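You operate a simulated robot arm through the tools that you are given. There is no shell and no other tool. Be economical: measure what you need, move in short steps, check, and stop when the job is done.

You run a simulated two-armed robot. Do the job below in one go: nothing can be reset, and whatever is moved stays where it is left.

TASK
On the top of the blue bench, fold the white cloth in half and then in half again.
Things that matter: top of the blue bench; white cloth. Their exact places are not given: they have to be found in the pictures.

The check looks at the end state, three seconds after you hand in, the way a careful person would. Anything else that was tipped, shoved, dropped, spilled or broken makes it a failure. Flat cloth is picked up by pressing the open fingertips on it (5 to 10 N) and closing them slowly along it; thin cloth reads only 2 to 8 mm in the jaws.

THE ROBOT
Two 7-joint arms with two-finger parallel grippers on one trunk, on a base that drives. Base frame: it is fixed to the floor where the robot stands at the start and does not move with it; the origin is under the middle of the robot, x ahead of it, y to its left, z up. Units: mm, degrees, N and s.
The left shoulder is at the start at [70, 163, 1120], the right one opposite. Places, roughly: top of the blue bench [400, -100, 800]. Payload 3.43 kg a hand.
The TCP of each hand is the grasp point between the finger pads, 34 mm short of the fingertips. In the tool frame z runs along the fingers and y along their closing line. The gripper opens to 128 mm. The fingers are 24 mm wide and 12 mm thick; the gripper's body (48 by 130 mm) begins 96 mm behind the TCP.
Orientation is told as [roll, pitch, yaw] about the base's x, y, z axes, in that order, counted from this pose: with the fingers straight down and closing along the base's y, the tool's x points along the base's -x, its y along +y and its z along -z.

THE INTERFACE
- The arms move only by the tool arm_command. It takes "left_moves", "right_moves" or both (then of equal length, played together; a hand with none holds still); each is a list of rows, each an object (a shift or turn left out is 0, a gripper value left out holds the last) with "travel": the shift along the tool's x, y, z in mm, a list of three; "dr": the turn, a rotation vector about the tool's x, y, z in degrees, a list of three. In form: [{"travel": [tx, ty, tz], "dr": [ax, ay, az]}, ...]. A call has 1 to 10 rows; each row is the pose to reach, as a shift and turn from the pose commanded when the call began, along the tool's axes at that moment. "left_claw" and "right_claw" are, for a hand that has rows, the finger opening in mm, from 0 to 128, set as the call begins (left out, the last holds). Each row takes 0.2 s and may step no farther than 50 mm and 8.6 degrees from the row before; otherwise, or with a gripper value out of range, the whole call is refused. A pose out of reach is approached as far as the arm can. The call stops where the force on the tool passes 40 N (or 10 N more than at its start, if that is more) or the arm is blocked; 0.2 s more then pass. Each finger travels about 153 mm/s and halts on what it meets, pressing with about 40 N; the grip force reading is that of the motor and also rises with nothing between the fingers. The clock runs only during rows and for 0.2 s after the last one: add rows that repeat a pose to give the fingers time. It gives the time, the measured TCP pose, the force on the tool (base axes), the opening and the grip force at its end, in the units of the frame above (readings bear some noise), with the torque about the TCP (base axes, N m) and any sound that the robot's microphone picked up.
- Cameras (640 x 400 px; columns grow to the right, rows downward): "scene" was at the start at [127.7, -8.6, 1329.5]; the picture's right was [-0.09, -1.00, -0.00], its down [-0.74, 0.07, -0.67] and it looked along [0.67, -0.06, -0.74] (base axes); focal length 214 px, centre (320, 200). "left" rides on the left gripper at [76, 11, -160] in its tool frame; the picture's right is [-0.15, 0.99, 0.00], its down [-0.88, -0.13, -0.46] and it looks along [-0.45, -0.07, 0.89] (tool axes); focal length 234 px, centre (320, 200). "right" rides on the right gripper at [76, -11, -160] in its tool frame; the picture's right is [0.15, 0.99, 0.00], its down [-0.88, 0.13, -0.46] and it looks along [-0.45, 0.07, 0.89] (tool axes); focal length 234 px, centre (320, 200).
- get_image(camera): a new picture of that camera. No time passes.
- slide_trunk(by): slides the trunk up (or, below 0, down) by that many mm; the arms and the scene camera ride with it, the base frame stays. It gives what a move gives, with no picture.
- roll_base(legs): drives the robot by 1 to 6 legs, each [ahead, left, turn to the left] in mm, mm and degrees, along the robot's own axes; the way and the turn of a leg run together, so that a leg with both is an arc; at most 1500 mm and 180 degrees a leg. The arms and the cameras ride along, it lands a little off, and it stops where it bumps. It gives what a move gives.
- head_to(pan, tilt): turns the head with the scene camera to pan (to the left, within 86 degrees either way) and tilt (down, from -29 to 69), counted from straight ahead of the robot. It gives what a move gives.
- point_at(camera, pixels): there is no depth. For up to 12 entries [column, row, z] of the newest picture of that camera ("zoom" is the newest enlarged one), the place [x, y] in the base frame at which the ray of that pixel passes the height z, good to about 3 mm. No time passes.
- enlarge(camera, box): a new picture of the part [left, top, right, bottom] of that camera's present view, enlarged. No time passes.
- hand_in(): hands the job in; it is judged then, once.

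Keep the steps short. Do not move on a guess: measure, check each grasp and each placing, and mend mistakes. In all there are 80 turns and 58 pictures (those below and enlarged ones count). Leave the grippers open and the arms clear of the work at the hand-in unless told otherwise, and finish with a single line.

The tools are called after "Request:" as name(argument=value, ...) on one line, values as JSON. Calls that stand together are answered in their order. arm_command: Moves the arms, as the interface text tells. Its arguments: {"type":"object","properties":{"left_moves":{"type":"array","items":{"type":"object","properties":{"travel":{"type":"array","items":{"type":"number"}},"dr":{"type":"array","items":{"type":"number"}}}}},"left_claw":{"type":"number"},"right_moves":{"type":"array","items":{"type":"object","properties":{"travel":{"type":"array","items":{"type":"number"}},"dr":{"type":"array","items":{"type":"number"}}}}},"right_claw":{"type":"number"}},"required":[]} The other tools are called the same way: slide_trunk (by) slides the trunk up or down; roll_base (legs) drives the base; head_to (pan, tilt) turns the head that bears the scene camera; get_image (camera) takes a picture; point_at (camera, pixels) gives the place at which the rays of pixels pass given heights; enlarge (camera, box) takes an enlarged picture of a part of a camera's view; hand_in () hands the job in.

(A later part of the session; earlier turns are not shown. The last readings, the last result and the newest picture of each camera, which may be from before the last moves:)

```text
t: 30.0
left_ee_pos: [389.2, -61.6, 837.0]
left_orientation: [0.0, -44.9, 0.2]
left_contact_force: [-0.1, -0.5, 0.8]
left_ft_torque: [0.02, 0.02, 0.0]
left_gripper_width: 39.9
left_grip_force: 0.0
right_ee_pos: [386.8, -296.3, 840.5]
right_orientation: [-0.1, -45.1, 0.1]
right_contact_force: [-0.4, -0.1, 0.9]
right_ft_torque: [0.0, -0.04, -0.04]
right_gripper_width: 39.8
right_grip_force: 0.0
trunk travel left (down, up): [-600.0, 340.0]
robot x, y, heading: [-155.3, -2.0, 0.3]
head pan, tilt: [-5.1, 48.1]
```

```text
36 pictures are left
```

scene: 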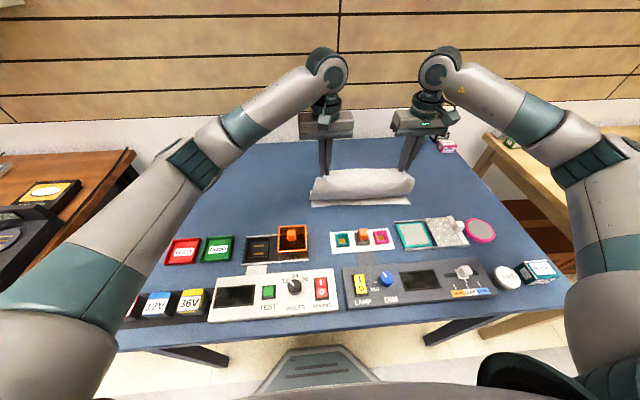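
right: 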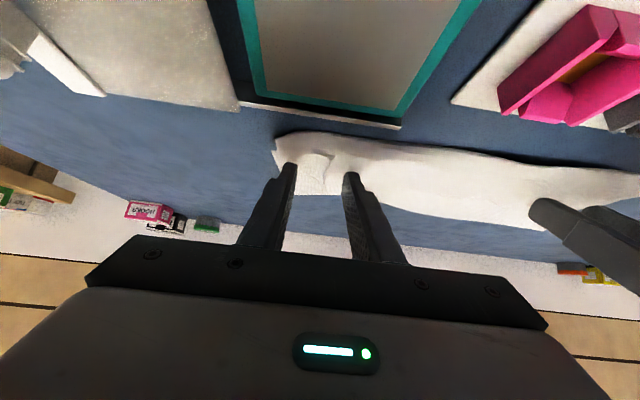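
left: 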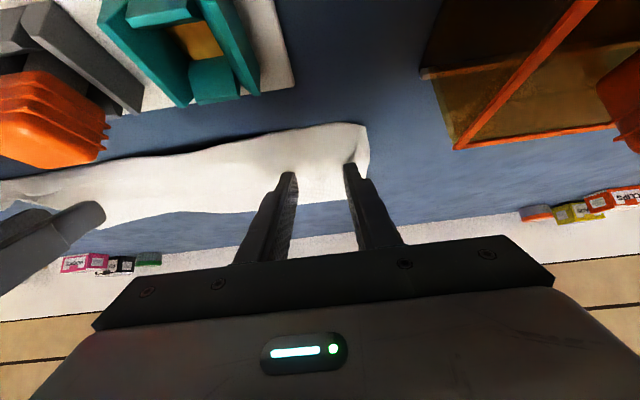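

Both released. I'll withdraw along the fingers, rise and untilt.

Request:
arm_command(left_moves=[{"travel": [0, 0, -25]}, {"travel": [-5, 0, -55], "dr": [0, 5, 0]}, {"travel": [-20, 0, -80], "dr": [0, 11, 0]}, {"travel": [-45, 8, -105], "dr": [0, 17, 0]}, {"travel": [-70, 22, -125], "dr": [0, 23, 0]}, {"travel": [-95, 40, -140], "dr": [0, 29, 0]}, {"travel": [-110, 65, -150], "dr": [0, 35, 0]}, {"travel": [-115, 95, -155], "dr": [0, 41, 0]}, {"travel": [-115, 130, -155], "dr": [0, 45, 0]}, {"travel": [-115, 170, -155], "dr": [0, 45, 0]}], right_moves=[{"travel": [0, 0, -25]}, {"travel": [-5, 0, -55], "dr": [0, 5, 0]}, {"travel": [-20, 0, -80], "dr": [0, 11, 0]}, {"travel": [-45, -8, -105], "dr": [0, 17, 0]}, {"travel": [-70, -22, -125], "dr": [0, 23, 0]}, {"travel": [-95, -40, -140], "dr": [0, 29, 0]}, {"travel": [-110, -65, -150], "dr": [0, 35, 0]}, {"travel": [-115, -80, -155], "dr": [0, 41, 0]}, {"travel": [-115, -80, -155], "dr": [0, 45, 0]}, {"travel": [-115, -80, -155], "dr": [0, 45, 0]}])

Request:
get_image(camera="scene")

```text
t: 32.2
left_ee_pos: [358.2, 111.3, 1027.7]
left_orientation: [0.0, -0.1, 0.2]
left_contact_force: [0.0, 0.6, 0.1]
left_ft_torque: [-0.03, 0.02, -0.02]
left_gripper_width: 40.2
left_grip_force: 0.1
right_ee_pos: [359.2, -373.4, 1030.8]
right_orientation: [-0.1, 0.0, 0.2]
right_contact_force: [0.1, 0.4, 0.1]
right_ft_torque: [-0.02, -0.05, -0.02]
right_gripper_width: 40.1
right_grip_force: 0.1
right hand out of reach, approached as far as the arm can: row 1, 2, 3
trunk travel left (down, up): [-600.0, 340.0]
robot x, y, heading: [-148.5, -1.4, 0.1]
head pan, tilt: [-5.1, 48.1]
```

```text
35 pictures are left
```

scene: 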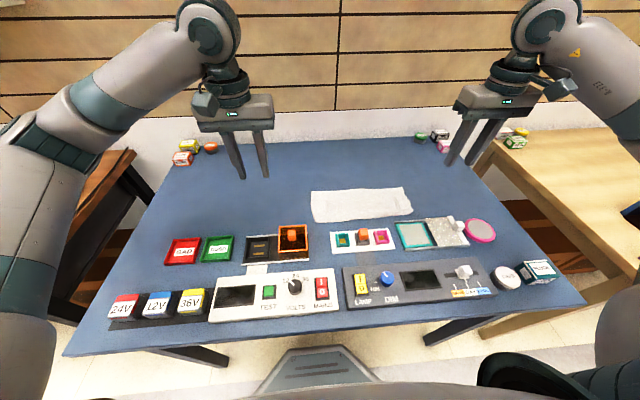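

First fold done. I'll zoom in on the cloth.

Request:
enlarge(camera="scene", box=[290, 165, 430, 250])

Request:
point_at(camera="scene", pixels=[[311, 191, 803], [406, 188, 803], [412, 213, 803], [314, 222, 803]])

```text
4.57 times, centred on (360, 208) of scene
```

zoom: 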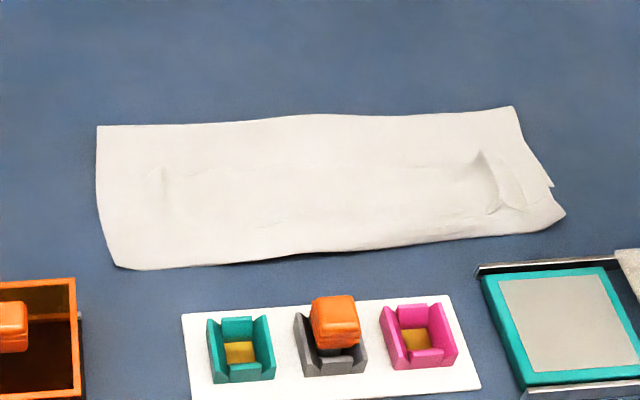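

```text
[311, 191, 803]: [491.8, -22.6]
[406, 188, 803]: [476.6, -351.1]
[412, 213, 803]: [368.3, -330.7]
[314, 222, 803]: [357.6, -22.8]
```

The near edge reads x ≈ 358, closer than before. I'll look from the hand cameras for a closer check of the layers.

Request:
get_image(camera="right")

Request:
get_image(camera="left")

```text
33 pictures are left
```

right: 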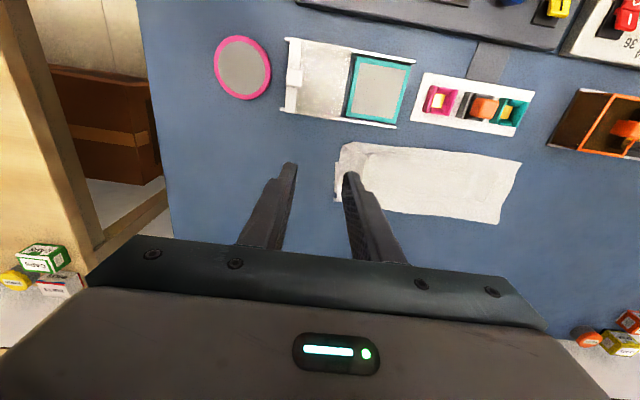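

```text
32 pictures are left
```

left: 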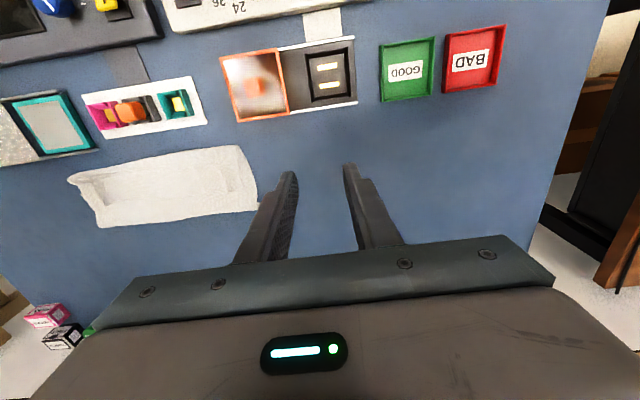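

Request:
enlarge(camera="right", box=[310, 115, 540, 255])

Request:
point_at(camera="right", pixels=[[345, 143, 803], [336, 200, 803], [522, 162, 803], [500, 224, 803]])

Request:
point_at(camera="left", pixels=[[68, 180, 803], [98, 228, 803], [240, 146, 803], [258, 208, 803]])

```text
2.78 times, centred on (425, 185) of right
```

zoom: 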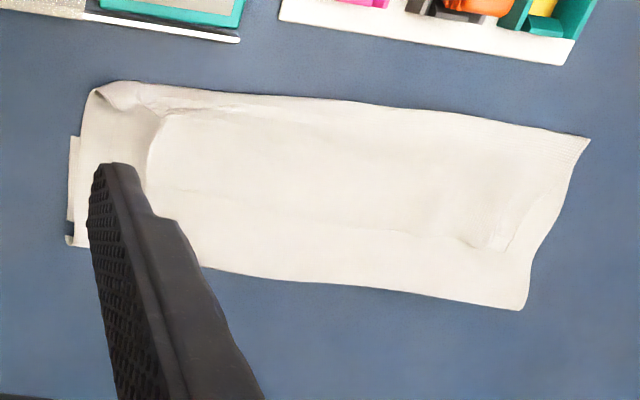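

```text
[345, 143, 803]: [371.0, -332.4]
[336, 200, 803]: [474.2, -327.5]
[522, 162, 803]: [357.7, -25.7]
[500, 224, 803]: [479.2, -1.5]
```

```text
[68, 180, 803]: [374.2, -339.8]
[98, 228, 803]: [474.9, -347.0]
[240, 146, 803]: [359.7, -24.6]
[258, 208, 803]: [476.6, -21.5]
```

The measured width is only about 115 mm (expected 142), so there may be a tucked or billowed part. I'll zoom tightly to understand the layers.

Request:
enlarge(camera="scene", box=[375, 180, 425, 225])

Request:
enlarge(camera="left", box=[55, 135, 275, 240])

```text
8.89 times, centred on (400, 202) of scene
```

zoom: 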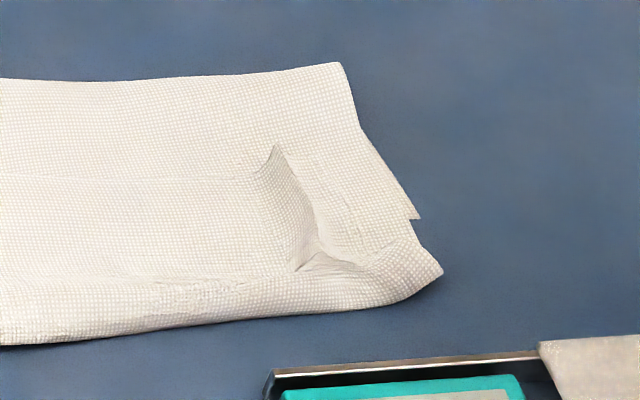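

```text
2.91 times, centred on (165, 188) of left
```

zoom: 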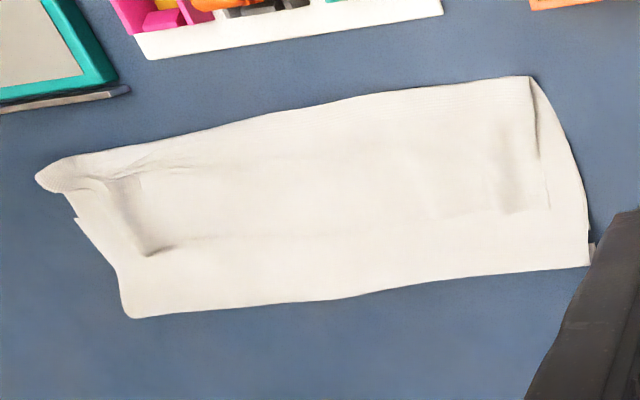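

It looks like three layers: the flap billowed toward the robot, and its free edge now lies on top at about x = 445. I'll measure that free edge, because I want to regrasp it and redo the fold low and taut.

Request:
point_at(camera="zoom", pixels=[[550, 208, 806], [500, 212, 806], [520, 180, 806], [300, 232, 806], [150, 252, 810], [125, 200, 808], [535, 90, 806], [590, 265, 802], [125, 315, 802], [78, 220, 802]])

Request:
arm_command(right_moves=[{"travel": [-20, 0, 20]}, {"travel": [-40, -15, 40]}, {"travel": [-60, -30, 60]}, {"travel": [-60, -45, 60]}])

Request:
enlarge(camera="right", box=[320, 40, 560, 190])

```text
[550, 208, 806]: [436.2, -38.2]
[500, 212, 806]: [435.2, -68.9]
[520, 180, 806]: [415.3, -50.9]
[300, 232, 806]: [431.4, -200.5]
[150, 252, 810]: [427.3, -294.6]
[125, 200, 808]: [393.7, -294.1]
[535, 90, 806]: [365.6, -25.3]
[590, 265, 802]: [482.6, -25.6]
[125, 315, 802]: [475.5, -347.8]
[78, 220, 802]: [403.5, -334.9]
```

```text
t: 33.2
left_ee_pos: [358.4, 109.1, 1029.0]
left_orientation: [-0.1, -0.1, 0.2]
left_contact_force: [-0.6, 0.1, 0.0]
left_ft_torque: [-0.03, -0.02, 0.0]
left_gripper_width: 39.9
left_grip_force: 0.1
right_ee_pos: [419.1, -419.7, 969.8]
right_orientation: [0.0, 0.0, 0.2]
right_contact_force: [0.0, 0.2, 1.4]
right_ft_torque: [-0.01, 0.0, -0.01]
right_gripper_width: 40.2
right_grip_force: 0.1
trunk travel left (down, up): [-600.0, 340.0]
robot x, y, heading: [-147.2, 1.5, 0.1]
head pan, tilt: [-5.1, 48.1]
```

```text
2.67 times, centred on (440, 115) of right
```

zoom: 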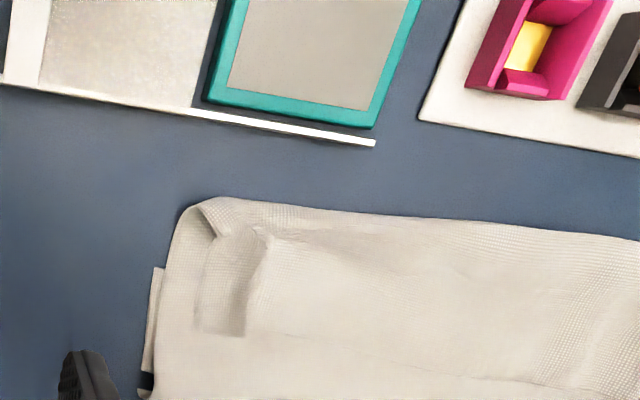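

Confirmed: the top layer's right corner is at about (200,335) in this zoom, with a leftover ridge at (250,240 to 335). The ridges make good handles. Measuring.

Request:
point_at(camera="zoom", pixels=[[195, 330, 806], [244, 335, 808], [265, 235, 812], [255, 285, 812], [640, 395, 806]])

Request:
enlarge(camera="left", box=[190, 140, 280, 215])

```text
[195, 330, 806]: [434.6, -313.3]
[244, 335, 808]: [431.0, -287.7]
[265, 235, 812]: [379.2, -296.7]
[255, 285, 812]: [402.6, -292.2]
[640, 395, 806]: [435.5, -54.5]
```

```text
5.33 times, centred on (235, 178) of left
```

zoom: 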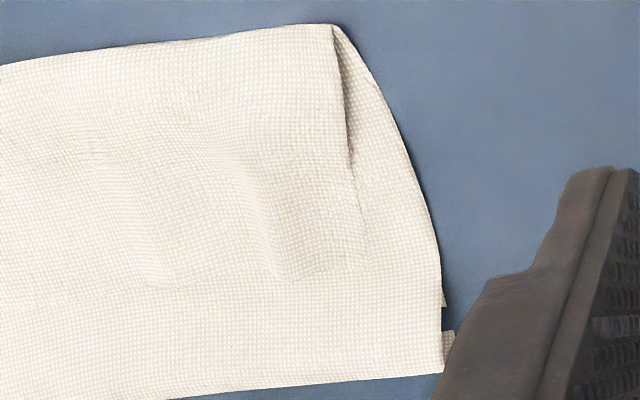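

Request:
point_at(camera="zoom", pixels=[[370, 268, 806], [275, 275, 808], [145, 282, 808], [265, 200, 808], [130, 200, 808]])

```text
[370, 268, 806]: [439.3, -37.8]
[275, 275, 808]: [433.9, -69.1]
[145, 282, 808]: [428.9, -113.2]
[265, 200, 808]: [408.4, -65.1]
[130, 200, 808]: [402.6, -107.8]
```

The free edge is at x ≈ 435. I'll centre the left hand at (422,-72) and the right at (422,-285), astride the ridges, open 45 mm, hovering at z = 880.

Request:
arm_command(left_moves=[{"travel": [-11, -30, 25]}, {"travel": [-22, -60, 50]}, {"travel": [-33, -90, 75]}, {"travel": [-44, -120, 100]}, {"travel": [-55, -150, 125]}, {"travel": [-64, -181, 149]}, {"travel": [-64, -181, 149]}], right_moves=[{"travel": [0, 22, 15]}, {"travel": [-1, 44, 30]}, {"travel": [-2, 66, 45]}, {"travel": [-3, 90, 60]}, {"travel": [-3, 115, 75]}, {"travel": [-3, 135, 90]}, {"travel": [-3, 135, 90]}], left_claw=45, right_claw=45)

Request:
arm_command(left_moves=[{"travel": [0, 0, 15]}, {"travel": [0, 0, 30]}, {"travel": [0, 0, 38]}, {"travel": [0, 0, 40]}, {"travel": [0, 0, 40]}], right_moves=[{"travel": [0, 0, 15]}, {"travel": [0, 0, 30]}, {"travel": [0, 0, 38]}, {"travel": [0, 0, 40]}, {"travel": [0, 0, 40]}])

```text
t: 34.8
left_ee_pos: [426.2, -71.6, 881.6]
left_orientation: [0.0, 0.1, 0.2]
left_contact_force: [-0.6, 0.6, 0.5]
left_ft_torque: [-0.01, 0.01, 0.0]
left_gripper_width: 45.1
left_grip_force: 0.1
right_ee_pos: [421.6, -282.2, 879.7]
right_orientation: [0.0, 0.0, 0.2]
right_contact_force: [0.0, 1.1, 0.1]
right_ft_torque: [0.0, 0.02, 0.02]
right_gripper_width: 45.0
right_grip_force: 0.1
trunk travel left (down, up): [-600.0, 340.0]
robot x, y, heading: [-151.0, -1.3, 0.1]
head pan, tilt: [-5.1, 48.1]
```

```text
t: 36.0
left_ee_pos: [425.2, -72.8, 839.7]
left_orientation: [-0.1, 0.0, 0.2]
left_contact_force: [-0.2, -0.3, 0.4]
left_ft_torque: [0.02, 0.01, 0.02]
left_gripper_width: 45.0
left_grip_force: 0.0
right_ee_pos: [422.1, -285.9, 839.2]
right_orientation: [0.0, 0.0, 0.2]
right_contact_force: [-0.9, 0.4, 0.2]
right_ft_torque: [-0.02, 0.03, 0.02]
right_gripper_width: 45.1
right_grip_force: 0.1
trunk travel left (down, up): [-600.0, 340.0]
robot x, y, heading: [-150.1, -0.9, -0.0]
head pan, tilt: [-5.1, 48.1]
```

No contact yet. Lowering 2.5 mm.

Request:
arm_command(left_moves=[{"travel": [3, 0, 1]}, {"travel": [3, 0, 2.5]}, {"travel": [3, 0, 2.5]}], right_moves=[{"travel": [0, 0, 1]}, {"travel": [0, 0, 2.5]}, {"travel": [0, 0, 2.5]}])

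Request:
enlarge(camera="right", box=[200, 75, 440, 225])

Request:
enlarge(camera="left", box=[200, 75, 440, 225])

```text
t: 36.8
left_ee_pos: [422.6, -71.0, 838.2]
left_orientation: [-0.1, 0.1, 0.1]
left_contact_force: [0.7, 0.5, 0.2]
left_ft_torque: [-0.02, -0.04, 0.0]
left_gripper_width: 45.0
left_grip_force: 0.1
right_ee_pos: [422.9, -285.1, 836.5]
right_orientation: [0.0, 0.0, 0.2]
right_contact_force: [-0.4, 0.2, 0.6]
right_ft_torque: [0.0, -0.02, 0.0]
right_gripper_width: 45.1
right_grip_force: 0.0
trunk travel left (down, up): [-600.0, 340.0]
robot x, y, heading: [-149.5, -1.5, -0.1]
head pan, tilt: [-5.1, 48.1]
```

```text
2.67 times, centred on (320, 150) of right
```

zoom: 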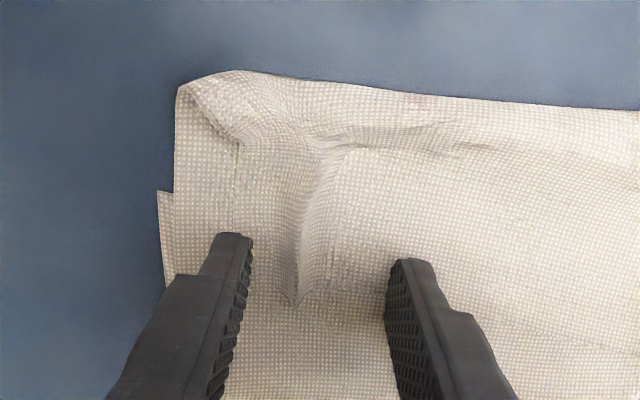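

```text
2.67 times, centred on (320, 150) of left
```

zoom: 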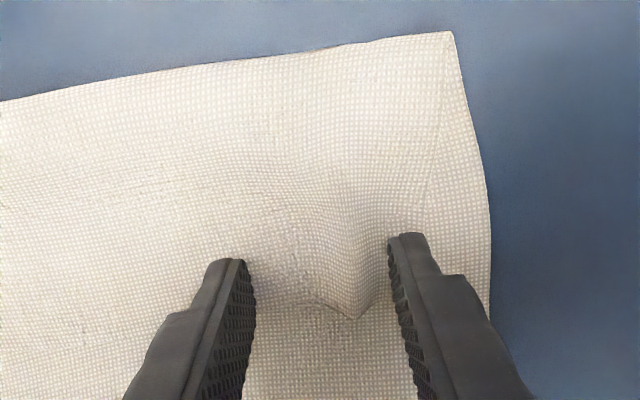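

The raised free edge sits neatly between the fingers on both hands. Pressing lightly.

Request:
arm_command(left_moves=[{"travel": [0, 0, 1]}, {"travel": [0, 0, 2.3]}, {"travel": [0, 0, 2.3]}], right_moves=[{"travel": [0, 0, 1]}, {"travel": [0, 0, 1.8]}, {"travel": [0, 0, 1.8]}])

```text
t: 37.6
left_ee_pos: [422.7, -71.3, 837.1]
left_orientation: [-0.3, -0.1, 0.2]
left_contact_force: [2.4, -0.5, 12.6]
left_ft_torque: [0.22, -0.15, -0.03]
left_gripper_width: 45.4
left_grip_force: 0.1
right_ee_pos: [422.5, -284.4, 835.9]
right_orientation: [0.0, -0.1, 0.2]
right_contact_force: [1.7, -1.2, 5.5]
right_ft_torque: [-0.05, -0.07, 0.01]
right_gripper_width: 45.1
right_grip_force: 0.0
trunk travel left (down, up): [-600.0, 340.0]
robot x, y, heading: [-151.4, 1.6, -0.0]
head pan, tilt: [-5.1, 48.1]
```

Left reads 12.6 N (ease 0.5), right 5.5 N. Closing in stages.

Request:
arm_command(left_moves=[{"travel": [0, 0, -0.5]}, {"travel": [0, 0, -0.5]}], right_moves=[{"travel": [0, 0, 0.3]}, {"travel": [0, 0, 0.3]}], left_claw=36, right_claw=36)

Request:
arm_command(left_moves=[{"travel": [0, 0, 0]}, {"travel": [0, 0, 0]}], right_moves=[{"travel": [0, 0, 0]}, {"travel": [0, 0, 0]}], left_claw=27, right_claw=27)

Request:
arm_command(left_moves=[{"travel": [0, 0, 0]}, {"travel": [0, 0, 0]}], right_moves=[{"travel": [0, 0, 0]}, {"travel": [0, 0, 0]}], left_claw=18, right_claw=18)

Request:
arm_command(left_moves=[{"travel": [0, 0, 0]}, {"travel": [0, 0, 0]}], right_moves=[{"travel": [0, 0, 0]}, {"travel": [0, 0, 0]}], left_claw=9, right_claw=9)

Request:
arm_command(left_moves=[{"travel": [0, 0, 0]}, {"travel": [0, 0, 0]}, {"travel": [0, 0, 0]}], right_moves=[{"travel": [0, 0, 0]}, {"travel": [0, 0, 0]}, {"travel": [0, 0, 0]}], left_claw=0, right_claw=0)

```text
t: 38.2
left_ee_pos: [421.9, -72.6, 835.5]
left_orientation: [-0.1, -0.2, 0.2]
left_contact_force: [0.7, -0.9, 12.7]
left_ft_torque: [0.1, -0.1, -0.02]
left_gripper_width: 34.8
left_grip_force: 0.0
right_ee_pos: [421.8, -285.5, 835.4]
right_orientation: [0.0, -0.1, 0.2]
right_contact_force: [-0.6, 1.0, 8.1]
right_ft_torque: [-0.03, 0.03, 0.01]
right_gripper_width: 35.4
right_grip_force: 0.1
trunk travel left (down, up): [-600.0, 340.0]
robot x, y, heading: [-152.5, -4.4, -0.1]
head pan, tilt: [-5.1, 48.1]
```

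```text
t: 38.8
left_ee_pos: [422.0, -71.2, 835.4]
left_orientation: [0.0, -0.1, 0.1]
left_contact_force: [0.3, -1.5, 13.9]
left_ft_torque: [0.09, -0.07, 0.0]
left_gripper_width: 25.7
left_grip_force: 0.0
right_ee_pos: [421.8, -284.8, 836.4]
right_orientation: [0.0, -0.1, 0.3]
right_contact_force: [0.1, -0.4, 8.3]
right_ft_torque: [0.01, -0.01, 0.02]
right_gripper_width: 26.4
right_grip_force: 0.1
trunk travel left (down, up): [-600.0, 340.0]
robot x, y, heading: [-155.5, -5.5, 0.0]
head pan, tilt: [-5.1, 48.1]
```

```text
t: 39.4
left_ee_pos: [422.1, -72.1, 837.4]
left_orientation: [-0.1, -0.1, 0.2]
left_contact_force: [0.4, 0.1, 14.0]
left_ft_torque: [0.03, -0.04, 0.01]
left_gripper_width: 17.2
left_grip_force: 0.1
right_ee_pos: [420.6, -285.2, 837.7]
right_orientation: [0.1, -0.1, 0.3]
right_contact_force: [0.4, 0.3, 8.8]
right_ft_torque: [0.0, 0.03, 0.03]
right_gripper_width: 17.1
right_grip_force: 0.1
trunk travel left (down, up): [-600.0, 340.0]
robot x, y, heading: [-155.0, -1.2, -0.1]
head pan, tilt: [-5.1, 48.1]
```

```text
t: 40.0
left_ee_pos: [421.4, -71.5, 835.5]
left_orientation: [0.0, -0.1, 0.3]
left_contact_force: [0.3, 0.8, 13.8]
left_ft_torque: [0.03, -0.08, -0.02]
left_gripper_width: 7.0
left_grip_force: 0.0
right_ee_pos: [421.5, -285.3, 836.5]
right_orientation: [0.0, -0.1, 0.2]
right_contact_force: [-0.2, 0.4, 9.0]
right_ft_torque: [-0.08, 0.06, -0.04]
right_gripper_width: 8.2
right_grip_force: 0.1
trunk travel left (down, up): [-600.0, 340.0]
robot x, y, heading: [-151.6, 2.6, 0.1]
head pan, tilt: [-5.1, 48.1]
```

```text
t: 40.8
left_ee_pos: [422.2, -71.9, 836.0]
left_orientation: [0.1, -0.1, 0.2]
left_contact_force: [-0.4, 0.8, 13.0]
left_ft_torque: [0.05, -0.09, 0.02]
left_gripper_width: 2.2
left_grip_force: 36.3
right_ee_pos: [421.2, -284.3, 837.7]
right_orientation: [0.0, -0.1, 0.2]
right_contact_force: [-0.5, -1.0, 7.4]
right_ft_torque: [-0.04, 0.02, 0.02]
right_gripper_width: 2.0
right_grip_force: 36.5
trunk travel left (down, up): [-600.0, 340.0]
robot x, y, heading: [-153.8, -0.1, 0.0]
head pan, tilt: [-5.1, 48.1]
```

Both hold 2 mm again: a single pinched layer. I'll lift 170 mm, spread slightly, and check that the cloth unrolls.

Request:
arm_command(left_moves=[{"travel": [0, 1, -20]}, {"travel": [0, 3, -50]}, {"travel": [-5, 5, -80]}, {"travel": [-10, 7, -110]}, {"travel": [-15, 8, -140]}, {"travel": [-20, 8, -170]}, {"travel": [-20, 8, -170]}], right_moves=[{"travel": [0, -1, -20]}, {"travel": [0, -2, -50]}, {"travel": [-5, -3, -80]}, {"travel": [-10, -5, -110]}, {"travel": [-15, -6, -140]}, {"travel": [-20, -6, -170]}, {"travel": [-20, -6, -170]}])

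Request:
get_image(camera="scene")

```text
t: 42.4
left_ee_pos: [445.2, -64.0, 1004.2]
left_orientation: [-0.1, 0.1, 0.2]
left_contact_force: [-0.2, -2.8, -0.3]
left_ft_torque: [-0.03, -0.02, 0.04]
left_gripper_width: 2.2
left_grip_force: 36.4
right_ee_pos: [444.7, -292.6, 1006.4]
right_orientation: [0.0, 0.1, 0.2]
right_contact_force: [-0.7, 2.7, -0.1]
right_ft_torque: [0.06, -0.01, -0.02]
right_gripper_width: 2.2
right_grip_force: 36.6
trunk travel left (down, up): [-600.0, 340.0]
robot x, y, heading: [-149.5, -1.5, -0.1]
head pan, tilt: [-5.1, 48.1]
```

```text
24 pictures are left
```

scene: 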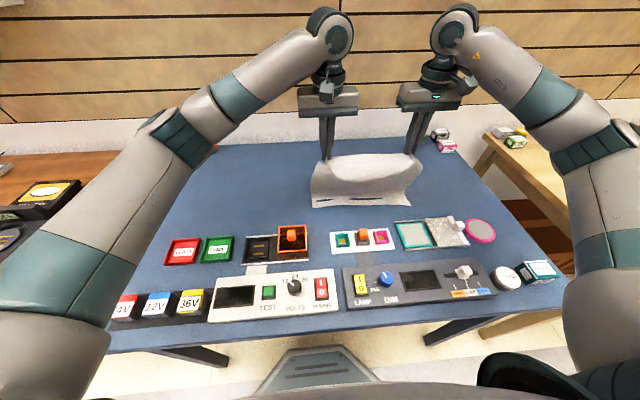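

It unrolled, and the cloth hangs with its near edge at about x = 425. I'll roll forward 150 mm, then lower while moving forward to lay it flat again.

Request:
roll_base(legs=[[150, 0, 0]])

Request:
arm_command(left_moves=[{"travel": [-15, 0, 12]}, {"travel": [-30, 0, 26]}, {"travel": [-44, 0, 42]}, {"travel": [-57, 0, 60]}, {"travel": [-69, 0, 80]}, {"travel": [-79, 0, 102]}, {"travel": [-87, 0, 124]}, {"travel": [-92, 0, 146]}, {"travel": [-95, 0, 157]}, {"travel": [-95, 0, 157]}], right_moves=[{"travel": [-15, 0, 12]}, {"travel": [-30, 0, 26]}, {"travel": [-44, 0, 42]}, {"travel": [-57, 0, 60]}, {"travel": [-69, 0, 80]}, {"travel": [-79, 0, 102]}, {"travel": [-87, 0, 124]}, {"travel": [-92, 0, 146]}, {"travel": [-95, 0, 157]}, {"travel": [-95, 0, 157]}])

Request:
get_image(camera="scene")

```text
t: 43.8
left_ee_pos: [594.2, -61.9, 1005.0]
left_orientation: [0.0, 0.0, 0.3]
left_contact_force: [0.2, -1.8, 0.2]
left_ft_torque: [-0.05, 0.0, 0.03]
left_gripper_width: 1.8
left_grip_force: 36.4
right_ee_pos: [594.6, -292.9, 1006.4]
right_orientation: [-0.1, -0.1, 0.0]
right_contact_force: [0.1, 2.0, -0.3]
right_ft_torque: [0.08, 0.0, 0.02]
right_gripper_width: 2.2
right_grip_force: 36.7
trunk travel left (down, up): [-600.0, 340.0]
robot x, y, heading: [-1.6, -0.3, 0.2]
head pan, tilt: [-5.1, 48.1]
```

```text
t: 46.0
left_ee_pos: [689.1, -62.9, 847.2]
left_orientation: [0.0, 0.0, 0.2]
left_contact_force: [-0.8, -2.2, 0.6]
left_ft_torque: [-0.05, 0.0, 0.0]
left_gripper_width: 1.8
left_grip_force: 36.9
right_ee_pos: [688.0, -291.7, 850.3]
right_orientation: [0.0, 0.0, 0.2]
right_contact_force: [-0.3, 2.9, 0.5]
right_ft_torque: [0.06, -0.03, -0.03]
right_gripper_width: 2.0
right_grip_force: 36.6
trunk travel left (down, up): [-600.0, 340.0]
robot x, y, heading: [-0.9, -2.0, 0.3]
head pan, tilt: [-5.1, 48.1]
```

```text
23 pictures are left
```

scene: 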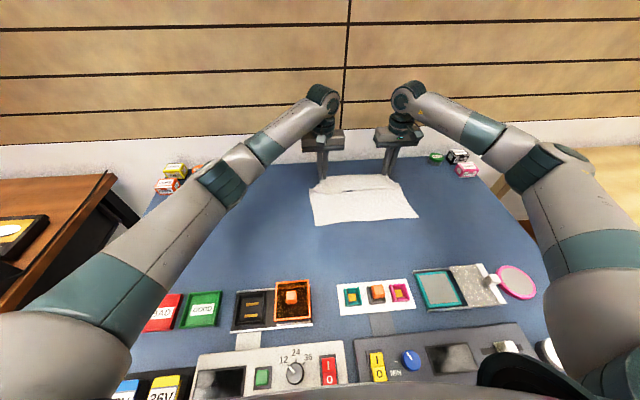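

The cloth slid forward: near edge at about x = 510, with slack near the hands. I'll zoom to see the slack's shape.

Request:
enlarge(camera="scene", box=[290, 140, 440, 235])

Request:
get_image(camera="left")

Request:
point_at(camera="scene", pixels=[[316, 225, 801], [418, 217, 801], [309, 190, 801], [403, 183, 801]])

```text
4.21 times, centred on (365, 188) of scene
```

zoom: 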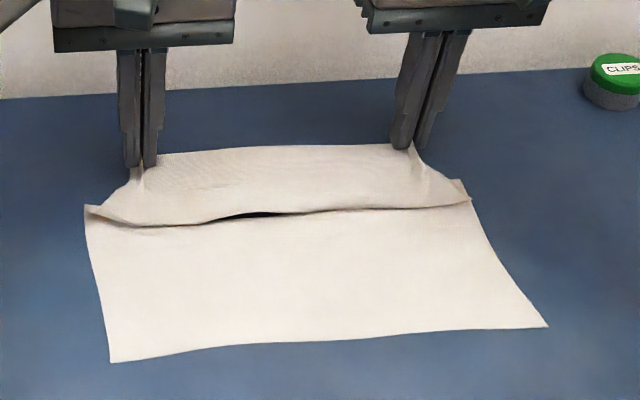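

```text
21 pictures are left
```

left: 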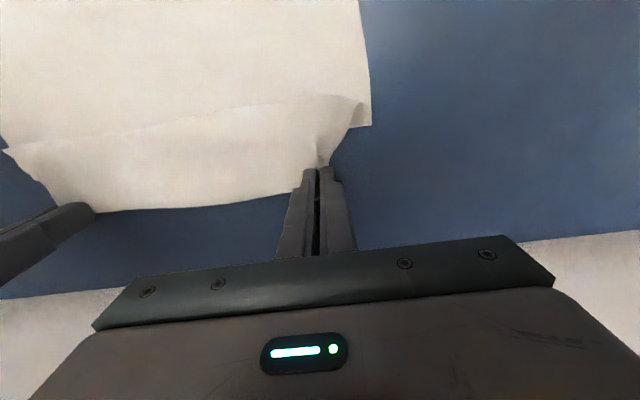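

```text
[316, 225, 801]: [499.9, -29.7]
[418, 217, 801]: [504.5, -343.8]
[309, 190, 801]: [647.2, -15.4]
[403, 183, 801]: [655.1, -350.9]
```

The flap droops with a lip toward the robot. Better plan: pull the cloth fully flat and taut first, then roll the edge back at low height so that the fold line follows at the middle. I'll check the free room at the bench's back edge.

Request:
point_at(camera="scene", pixels=[[300, 160, 800], [350, 158, 800], [420, 154, 800], [350, 120, 800]])

Request:
arm_command(left_moves=[{"travel": [-3, 0, -20]}, {"travel": [-6, 0, -45]}, {"travel": [-10, 0, -75]}, {"travel": [-15, 0, -100]}, {"travel": [-15, 0, -100]}], right_moves=[{"travel": [-3, 0, -20]}, {"travel": [-6, 0, -45]}, {"travel": [-10, 0, -75]}, {"travel": [-15, 0, -100]}, {"travel": [-15, 0, -100]}])

Request:
enlarge(camera="scene", box=[290, 130, 440, 240])

```text
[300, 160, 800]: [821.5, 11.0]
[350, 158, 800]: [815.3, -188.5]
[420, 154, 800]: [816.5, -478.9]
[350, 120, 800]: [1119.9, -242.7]
```

```text
t: 47.2
left_ee_pos: [704.1, -64.1, 946.6]
left_orientation: [0.0, 0.1, 0.2]
left_contact_force: [-0.2, -1.4, -0.6]
left_ft_torque: [-0.01, -0.03, 0.0]
left_gripper_width: 2.0
left_grip_force: 36.7
right_ee_pos: [705.3, -289.1, 950.3]
right_orientation: [0.0, 0.1, 0.3]
right_contact_force: [-0.1, 0.0, -0.5]
right_ft_torque: [0.03, 0.04, -0.01]
right_gripper_width: 1.8
right_grip_force: 37.1
trunk travel left (down, up): [-600.0, 340.0]
robot x, y, heading: [0.2, -2.5, 0.1]
head pan, tilt: [-5.1, 48.1]
```

```text
3.64 times, centred on (365, 185) of scene
```

zoom: 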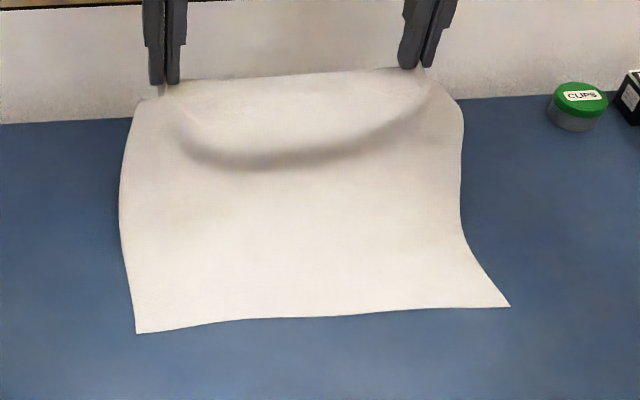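

The wall is at x ≈ 816, so I shouldn't go farther that way. Instead I'll lift until the cloth hangs free, then lower while moving toward the robot. The loose edge then trails flat behind, and I can fold by carrying the held edge forward. First, raise to z ≈ 1110 and let it settle.

Request:
arm_command(left_moves=[{"travel": [3, 0, -30]}, {"travel": [5, 0, -60]}, {"travel": [8, 0, -90]}, {"travel": [10, 0, -115]}, {"travel": [12, 0, -140]}, {"travel": [14, 0, -165]}, {"travel": [14, 0, -165]}, {"travel": [14, 0, -165]}, {"travel": [14, 0, -165]}], right_moves=[{"travel": [3, 0, -30]}, {"travel": [5, 0, -60]}, {"travel": [8, 0, -90]}, {"travel": [10, 0, -115]}, {"travel": [12, 0, -140]}, {"travel": [14, 0, -162]}, {"travel": [14, 0, -162]}, {"travel": [14, 0, -162]}, {"travel": [14, 0, -162]}])

Request:
get_image(camera="scene")

```text
t: 49.2
left_ee_pos: [688.9, -62.7, 1113.2]
left_orientation: [0.0, 0.1, 0.1]
left_contact_force: [0.5, -4.1, 0.3]
left_ft_torque: [-0.14, -0.03, 0.05]
left_gripper_width: 2.0
left_grip_force: 36.7
right_ee_pos: [690.3, -293.1, 1112.4]
right_orientation: [0.0, 0.0, 0.0]
right_contact_force: [-0.1, 4.4, -0.7]
right_ft_torque: [0.11, -0.02, -0.03]
right_gripper_width: 1.9
right_grip_force: 36.9
trunk travel left (down, up): [-600.0, 340.0]
robot x, y, heading: [-0.5, -1.0, 0.2]
head pan, tilt: [-5.1, 48.1]
```

```text
19 pictures are left
```

scene: 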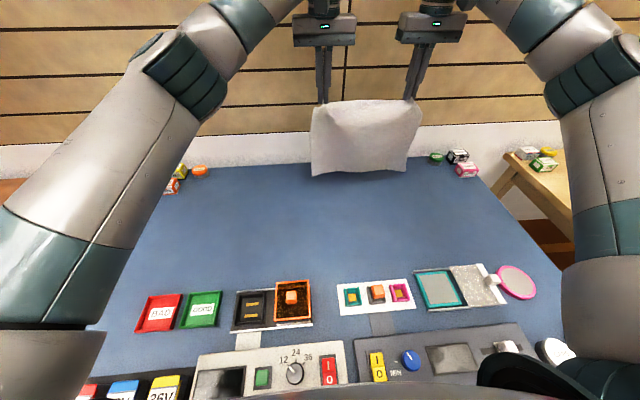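

The cloth hangs free. Lowering while drawing toward the robot, so the loose edge trails away from the robot.

Request:
arm_command(left_moves=[{"travel": [12, 0, 26]}, {"travel": [26, 0, 54]}, {"travel": [40, 0, 82]}, {"travel": [55, 0, 110]}, {"travel": [70, 0, 138]}, {"travel": [86, 0, 166]}, {"travel": [102, 0, 194]}, {"travel": [120, 0, 222]}, {"travel": [138, 0, 248]}, {"travel": [155, 0, 262]}], right_moves=[{"travel": [12, 0, 26]}, {"travel": [26, 0, 54]}, {"travel": [40, 0, 82]}, {"travel": [55, 0, 110]}, {"travel": [70, 0, 138]}, {"travel": [86, 0, 166]}, {"travel": [102, 0, 194]}, {"travel": [120, 0, 222]}, {"travel": [138, 0, 248]}, {"travel": [155, 0, 262]}])

Request:
roll_base(legs=[[-145, 0, 0]])

Request:
get_image(camera="scene")

```text
t: 51.4
left_ee_pos: [534.1, -63.9, 848.4]
left_orientation: [-0.1, 0.1, 0.2]
left_contact_force: [1.0, -3.4, -0.6]
left_ft_torque: [-0.13, -0.04, 0.04]
left_gripper_width: 2.1
left_grip_force: 37.2
right_ee_pos: [538.0, -293.8, 851.1]
right_orientation: [0.0, -0.1, 0.1]
right_contact_force: [0.3, 3.2, 0.0]
right_ft_torque: [0.13, 0.0, -0.03]
right_gripper_width: 2.0
right_grip_force: 36.6
trunk travel left (down, up): [-600.0, 340.0]
robot x, y, heading: [0.0, 2.5, 0.1]
head pan, tilt: [-5.1, 48.1]
```

```text
t: 52.7
left_ee_pos: [389.0, -62.2, 849.9]
left_orientation: [0.1, 0.0, 0.2]
left_contact_force: [0.3, -4.2, 0.5]
left_ft_torque: [-0.15, -0.07, 0.03]
left_gripper_width: 2.0
left_grip_force: 37.0
right_ee_pos: [393.6, -292.7, 850.6]
right_orientation: [0.0, -0.1, 0.1]
right_contact_force: [-0.2, 3.9, -0.7]
right_ft_torque: [0.11, 0.01, 0.0]
right_gripper_width: 1.8
right_grip_force: 37.0
trunk travel left (down, up): [-600.0, 340.0]
robot x, y, heading: [-146.1, 0.0, 0.4]
head pan, tilt: [-5.1, 48.1]
```

```text
18 pictures are left
```

scene: 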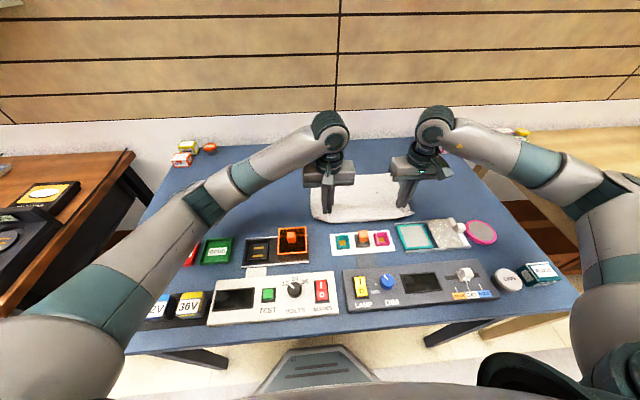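

The loose edge trails behind the hands. I'll measure its far edge and the front.

Request:
enlarge(camera="scene", box=[290, 150, 440, 240])

Request:
point_at(camera="scene", pixels=[[356, 174, 801], [388, 173, 801], [330, 222, 801], [400, 219, 801]])

```text
4.27 times, centred on (365, 195) of scene
```

zoom: 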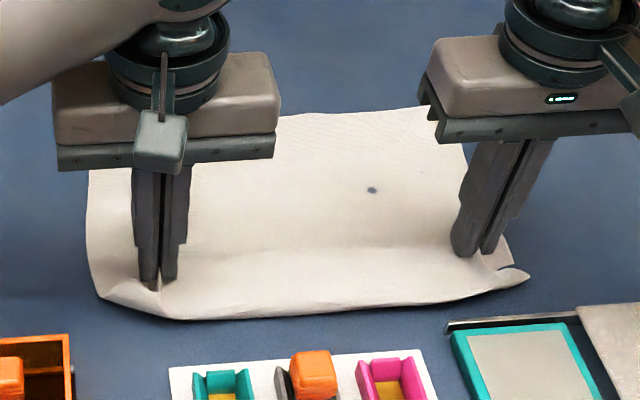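

```text
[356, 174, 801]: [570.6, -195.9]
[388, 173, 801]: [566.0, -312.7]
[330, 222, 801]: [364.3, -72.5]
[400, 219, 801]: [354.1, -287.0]
```

This is nearly ideal: the fold is at x ≈ 358, the body lies flat to x ≈ 568, and the held edge is on top. I'll move the held edge forward at low height to x ≈ 545, then check alignment with the far edge.

Request:
arm_command(left_moves=[{"travel": [-17, 0, -8]}, {"travel": [-34, 0, -12]}, {"travel": [-51, 0, -12]}, {"travel": [-68, 0, -12]}, {"travel": [-85, 0, -12]}, {"travel": [-102, 0, -12]}, {"travel": [-119, 0, -12]}, {"travel": [-136, 0, -10]}, {"travel": [-156, 0, -5]}, {"travel": [-156, 0, -5]}], right_moves=[{"travel": [-17, 0, -8]}, {"travel": [-34, 0, -12]}, {"travel": [-51, 0, -12]}, {"travel": [-68, 0, -12]}, {"travel": [-85, 0, -12]}, {"travel": [-102, 0, -12]}, {"travel": [-119, 0, -12]}, {"travel": [-136, 0, -10]}, {"travel": [-152, 0, -5]}, {"travel": [-152, 0, -5]}])

Request:
get_image(camera="left")

Request:
enlarge(camera="scene", box=[290, 145, 440, 235])

```text
t: 54.9
left_ee_pos: [544.9, -64.3, 856.3]
left_orientation: [0.0, 0.1, 0.1]
left_contact_force: [-1.1, -1.9, 0.3]
left_ft_torque: [-0.11, -0.01, 0.04]
left_gripper_width: 2.1
left_grip_force: 36.6
right_ee_pos: [543.6, -293.4, 855.9]
right_orientation: [0.0, -0.1, 0.1]
right_contact_force: [0.1, 1.9, 0.0]
right_ft_torque: [0.12, -0.01, 0.0]
right_gripper_width: 2.0
right_grip_force: 36.9
trunk travel left (down, up): [-600.0, 340.0]
robot x, y, heading: [-143.0, 1.4, -0.1]
head pan, tilt: [-5.1, 48.1]
```

```text
16 pictures are left
```

left: 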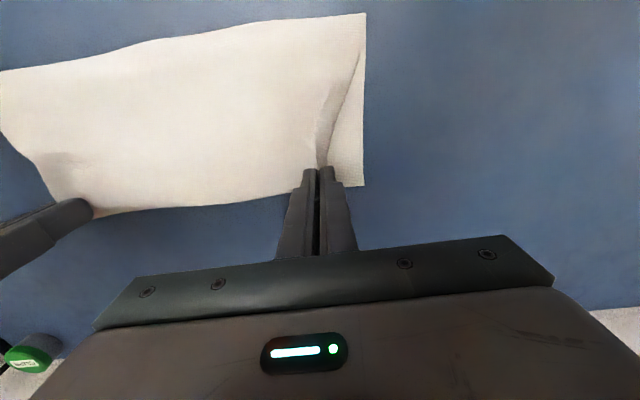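

```text
4.27 times, centred on (365, 190) of scene
```

zoom: 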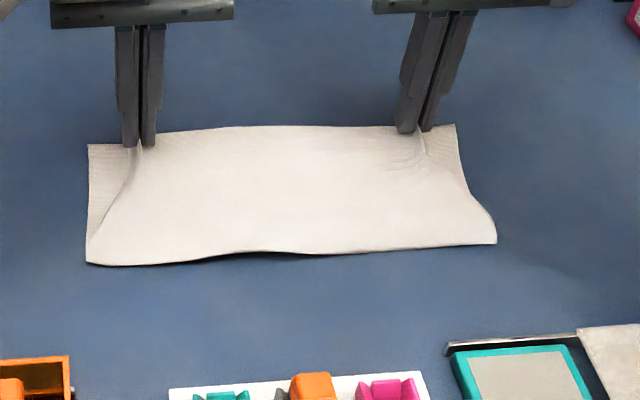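

That's a clean fold. Measuring the bottom layer's far corners and the fold line.

Request:
point_at(camera="left", pixels=[[364, 186, 801], [365, 13, 803], [240, 202, 815], [160, 40, 803]])

Request:
point_at(camera="zoom", pixels=[[88, 145, 801], [455, 124, 801], [86, 263, 803], [496, 242, 803], [250, 127, 815]])

```text
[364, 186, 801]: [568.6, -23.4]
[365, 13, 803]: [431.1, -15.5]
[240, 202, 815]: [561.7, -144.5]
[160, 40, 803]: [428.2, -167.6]
```

```text
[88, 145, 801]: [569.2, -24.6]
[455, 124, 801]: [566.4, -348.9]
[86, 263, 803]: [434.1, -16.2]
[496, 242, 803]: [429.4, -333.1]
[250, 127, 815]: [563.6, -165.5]
```

Excellent: the bottom far edge is at x = 568, the flap edge about 562, and the fold line at 431. I'll move 6 mm forward, lower to just touching, and open to 45 mm so the ridges spread.

Request:
arm_command(left_moves=[{"travel": [-3, 0, 8]}, {"travel": [-6, 0, 15]}, {"travel": [-6, 0, 19]}, {"travel": [-6, 0, 19]}], right_moves=[{"travel": [-4, -2, 8]}, {"travel": [-7, -4, 15]}, {"travel": [-7, -4, 18.5]}, {"travel": [-7, -4, 18.5]}])

Request:
arm_command(left_moves=[{"travel": [0, 0, 0]}, {"travel": [0, 0, 0]}, {"travel": [0, 0, 0]}, {"travel": [0, 0, 0]}], right_moves=[{"travel": [0, 0, 0]}, {"travel": [0, 0, 0]}, {"travel": [0, 0, 0]}, {"travel": [0, 0, 0]}], left_claw=45, right_claw=45)

Request:
arm_command(left_moves=[{"travel": [0, 0, -20]}, {"travel": [0, 0, -50]}, {"travel": [0, 20, -80]}, {"travel": [0, 60, -100]}, {"travel": [0, 100, -110]}], right_moves=[{"travel": [0, 0, -20]}, {"travel": [0, 0, -50]}, {"travel": [0, -20, -80]}, {"travel": [0, -60, -100]}, {"travel": [0, -100, -110]}])

Request:
enlarge(camera="scene", box=[290, 145, 440, 235])

```text
t: 55.9
left_ee_pos: [551.9, -63.5, 836.7]
left_orientation: [-0.1, 0.0, 0.0]
left_contact_force: [0.4, -8.3, 0.7]
left_ft_torque: [-0.28, -0.02, 0.06]
left_gripper_width: 2.0
left_grip_force: 37.0
right_ee_pos: [551.1, -295.5, 837.3]
right_orientation: [0.1, -0.1, 0.1]
right_contact_force: [1.2, 7.4, -0.1]
right_ft_torque: [0.3, 0.0, -0.09]
right_gripper_width: 1.7
right_grip_force: 37.0
trunk travel left (down, up): [-600.0, 340.0]
robot x, y, heading: [-148.2, 1.2, 0.2]
head pan, tilt: [-5.1, 48.1]
```

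```text
t: 56.9
left_ee_pos: [552.1, -62.9, 836.1]
left_orientation: [0.0, 0.2, 0.2]
left_contact_force: [-0.1, 1.1, 1.7]
left_ft_torque: [0.03, -0.05, 0.02]
left_gripper_width: 44.8
left_grip_force: 0.0
right_ee_pos: [551.5, -296.8, 837.0]
right_orientation: [0.0, 0.0, 0.2]
right_contact_force: [0.4, 0.3, -0.1]
right_ft_torque: [-0.01, 0.02, 0.03]
right_gripper_width: 45.0
right_grip_force: 0.1
trunk travel left (down, up): [-600.0, 340.0]
robot x, y, heading: [-147.3, -2.8, 0.2]
head pan, tilt: [-5.1, 48.1]
```

```text
t: 58.1
left_ee_pos: [551.9, 37.3, 945.9]
left_orientation: [0.0, 0.0, 0.1]
left_contact_force: [-0.2, -0.7, -0.3]
left_ft_torque: [0.04, 0.0, -0.01]
left_gripper_width: 45.3
left_grip_force: 0.1
right_ee_pos: [550.5, -393.7, 946.3]
right_orientation: [0.0, -0.1, 0.3]
right_contact_force: [-0.3, 0.4, -0.3]
right_ft_torque: [-0.01, -0.02, 0.02]
right_gripper_width: 45.2
right_grip_force: 0.0
trunk travel left (down, up): [-600.0, 340.0]
robot x, y, heading: [-143.6, -0.7, 0.2]
head pan, tilt: [-5.1, 48.1]
```

```text
4.27 times, centred on (365, 190) of scene
```

zoom: 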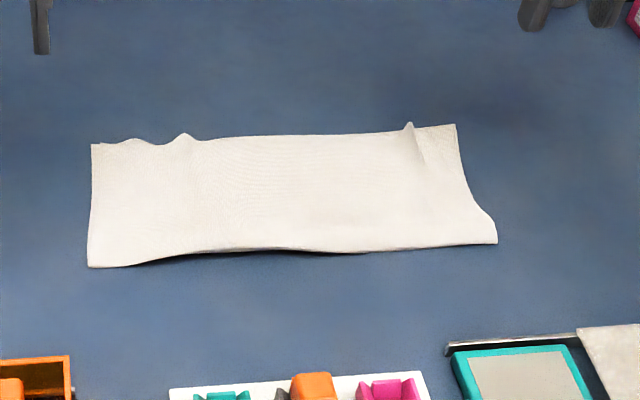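

The first fold is good now. Second fold: bring the right short edge over to the left with one hand gripping mid-edge, fingers closing along x. I'll measure both short edges.

Request:
point_at(camera="zoom", pixels=[[455, 125, 804], [463, 165, 804], [470, 192, 804], [484, 213, 804], [497, 240, 804], [91, 145, 804], [90, 205, 804], [88, 266, 804]])

Request:
arm_command(left_moves=[{"travel": [0, 30, -5]}, {"travel": [0, 60, -10]}, {"travel": [0, 90, -15]}, {"travel": [0, 120, -20]}, {"travel": [0, 150, -25]}, {"travel": [0, 170, -30]}, {"travel": [0, 170, -30]}, {"travel": [0, 170, -30]}, {"travel": [0, 170, -30]}, {"travel": [0, 170, -30]}], right_moves=[{"travel": [5, 6, 0], "dr": [0, 0, -8.2]}, {"travel": [10, 12, 0], "dr": [0, 0, -16.4]}, {"travel": [15, 18, 0], "dr": [0, 0, -24.6]}, {"travel": [20, 24, 0], "dr": [0, 0, -32.8]}, {"travel": [25, 30, 0], "dr": [0, 0, -41]}, {"travel": [30, 36, 0], "dr": [0, 0, -49.2]}, {"travel": [35, 42, 0], "dr": [0, 0, -57.4]}, {"travel": [40, 46, 0], "dr": [0, 0, -65.6]}, {"travel": [45, 48, 0], "dr": [0, 0, -73.8]}, {"travel": [50, 50, 0], "dr": [0, 0, -82]}])

```text
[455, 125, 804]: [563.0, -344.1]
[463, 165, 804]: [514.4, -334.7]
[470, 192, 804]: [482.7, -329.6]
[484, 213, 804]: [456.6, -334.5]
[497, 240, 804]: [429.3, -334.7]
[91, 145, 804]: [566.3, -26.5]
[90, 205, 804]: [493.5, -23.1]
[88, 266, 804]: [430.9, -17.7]
```

```text
t: 60.3
left_ee_pos: [550.8, 205.5, 977.4]
left_orientation: [0.1, -0.1, 0.1]
left_contact_force: [-0.1, -0.2, 1.2]
left_ft_torque: [0.01, -0.08, -0.01]
left_gripper_width: 45.1
left_grip_force: 0.1
right_ee_pos: [420.6, -263.7, 930.3]
right_orientation: [-11.6, 1.4, 61.5]
right_contact_force: [0.0, -1.1, -0.3]
right_ft_torque: [0.04, -0.06, -0.03]
right_gripper_width: 45.0
right_grip_force: 0.1
right hand out of reach, approached as far as the arm can: row 4, 5, 6, 7, 8, 9, 10
trunk travel left (down, up): [-600.0, 340.0]
robot x, y, heading: [-143.1, -1.8, -0.0]
head pan, tilt: [-5.1, 48.1]
```

Yaw +90° is out of the right arm's reach. I'll turn back and use yaw −90° instead.

Request:
arm_command(right_moves=[{"dr": [0, 0, 8.3]}, {"dr": [0, 0, 16.6]}, {"dr": [0, 0, 24.9]}, {"dr": [0, 0, 33.2]}, {"dr": [0, 0, 41.5]}, {"dr": [0, 0, 49.8]}, {"dr": [0, 0, 58.1]}, {"dr": [0, 0, 66.4]}, {"dr": [0, 0, 74.7]}, {"dr": [0, 0, 82]}])

```text
t: 62.5
left_ee_pos: [552.8, 206.6, 976.1]
left_orientation: [0.0, -0.1, 0.1]
left_contact_force: [0.1, 0.2, 0.5]
left_ft_torque: [0.02, 0.0, 0.0]
left_gripper_width: 45.1
left_grip_force: 0.1
right_ee_pos: [418.9, -262.9, 929.5]
right_orientation: [-3.3, -11.2, -20.3]
right_contact_force: [0.9, -1.2, -0.1]
right_ft_torque: [-0.03, -0.01, 0.0]
right_gripper_width: 44.9
right_grip_force: 0.0
trunk travel left (down, up): [-600.0, 340.0]
robot x, y, heading: [-142.2, 0.7, 0.2]
head pan, tilt: [-5.1, 48.1]
```

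The hand is now tilted slightly (−3, −11, −20). I'll straighten it first.

Request:
arm_command(right_moves=[{"travel": [0, 0, -10], "dr": [-1.6, 5.6, 0]}, {"travel": [0, 0, -20], "dr": [-3.3, 11.2, 0]}, {"travel": [0, 0, -20], "dr": [-3.3, 11.2, 0]}])

```text
t: 63.3
left_ee_pos: [551.3, 205.8, 975.0]
left_orientation: [0.0, 0.0, 0.2]
left_contact_force: [0.3, 0.4, 0.1]
left_ft_torque: [0.01, 0.0, -0.02]
left_gripper_width: 45.1
left_grip_force: 0.0
right_ee_pos: [414.7, -260.1, 949.5]
right_orientation: [0.1, 0.0, -20.3]
right_contact_force: [0.1, 0.2, 0.3]
right_ft_torque: [0.02, 0.0, 0.02]
right_gripper_width: 45.0
right_grip_force: 0.0
trunk travel left (down, up): [-600.0, 340.0]
robot x, y, heading: [-144.8, 0.2, 0.2]
head pan, tilt: [-5.1, 48.1]
```

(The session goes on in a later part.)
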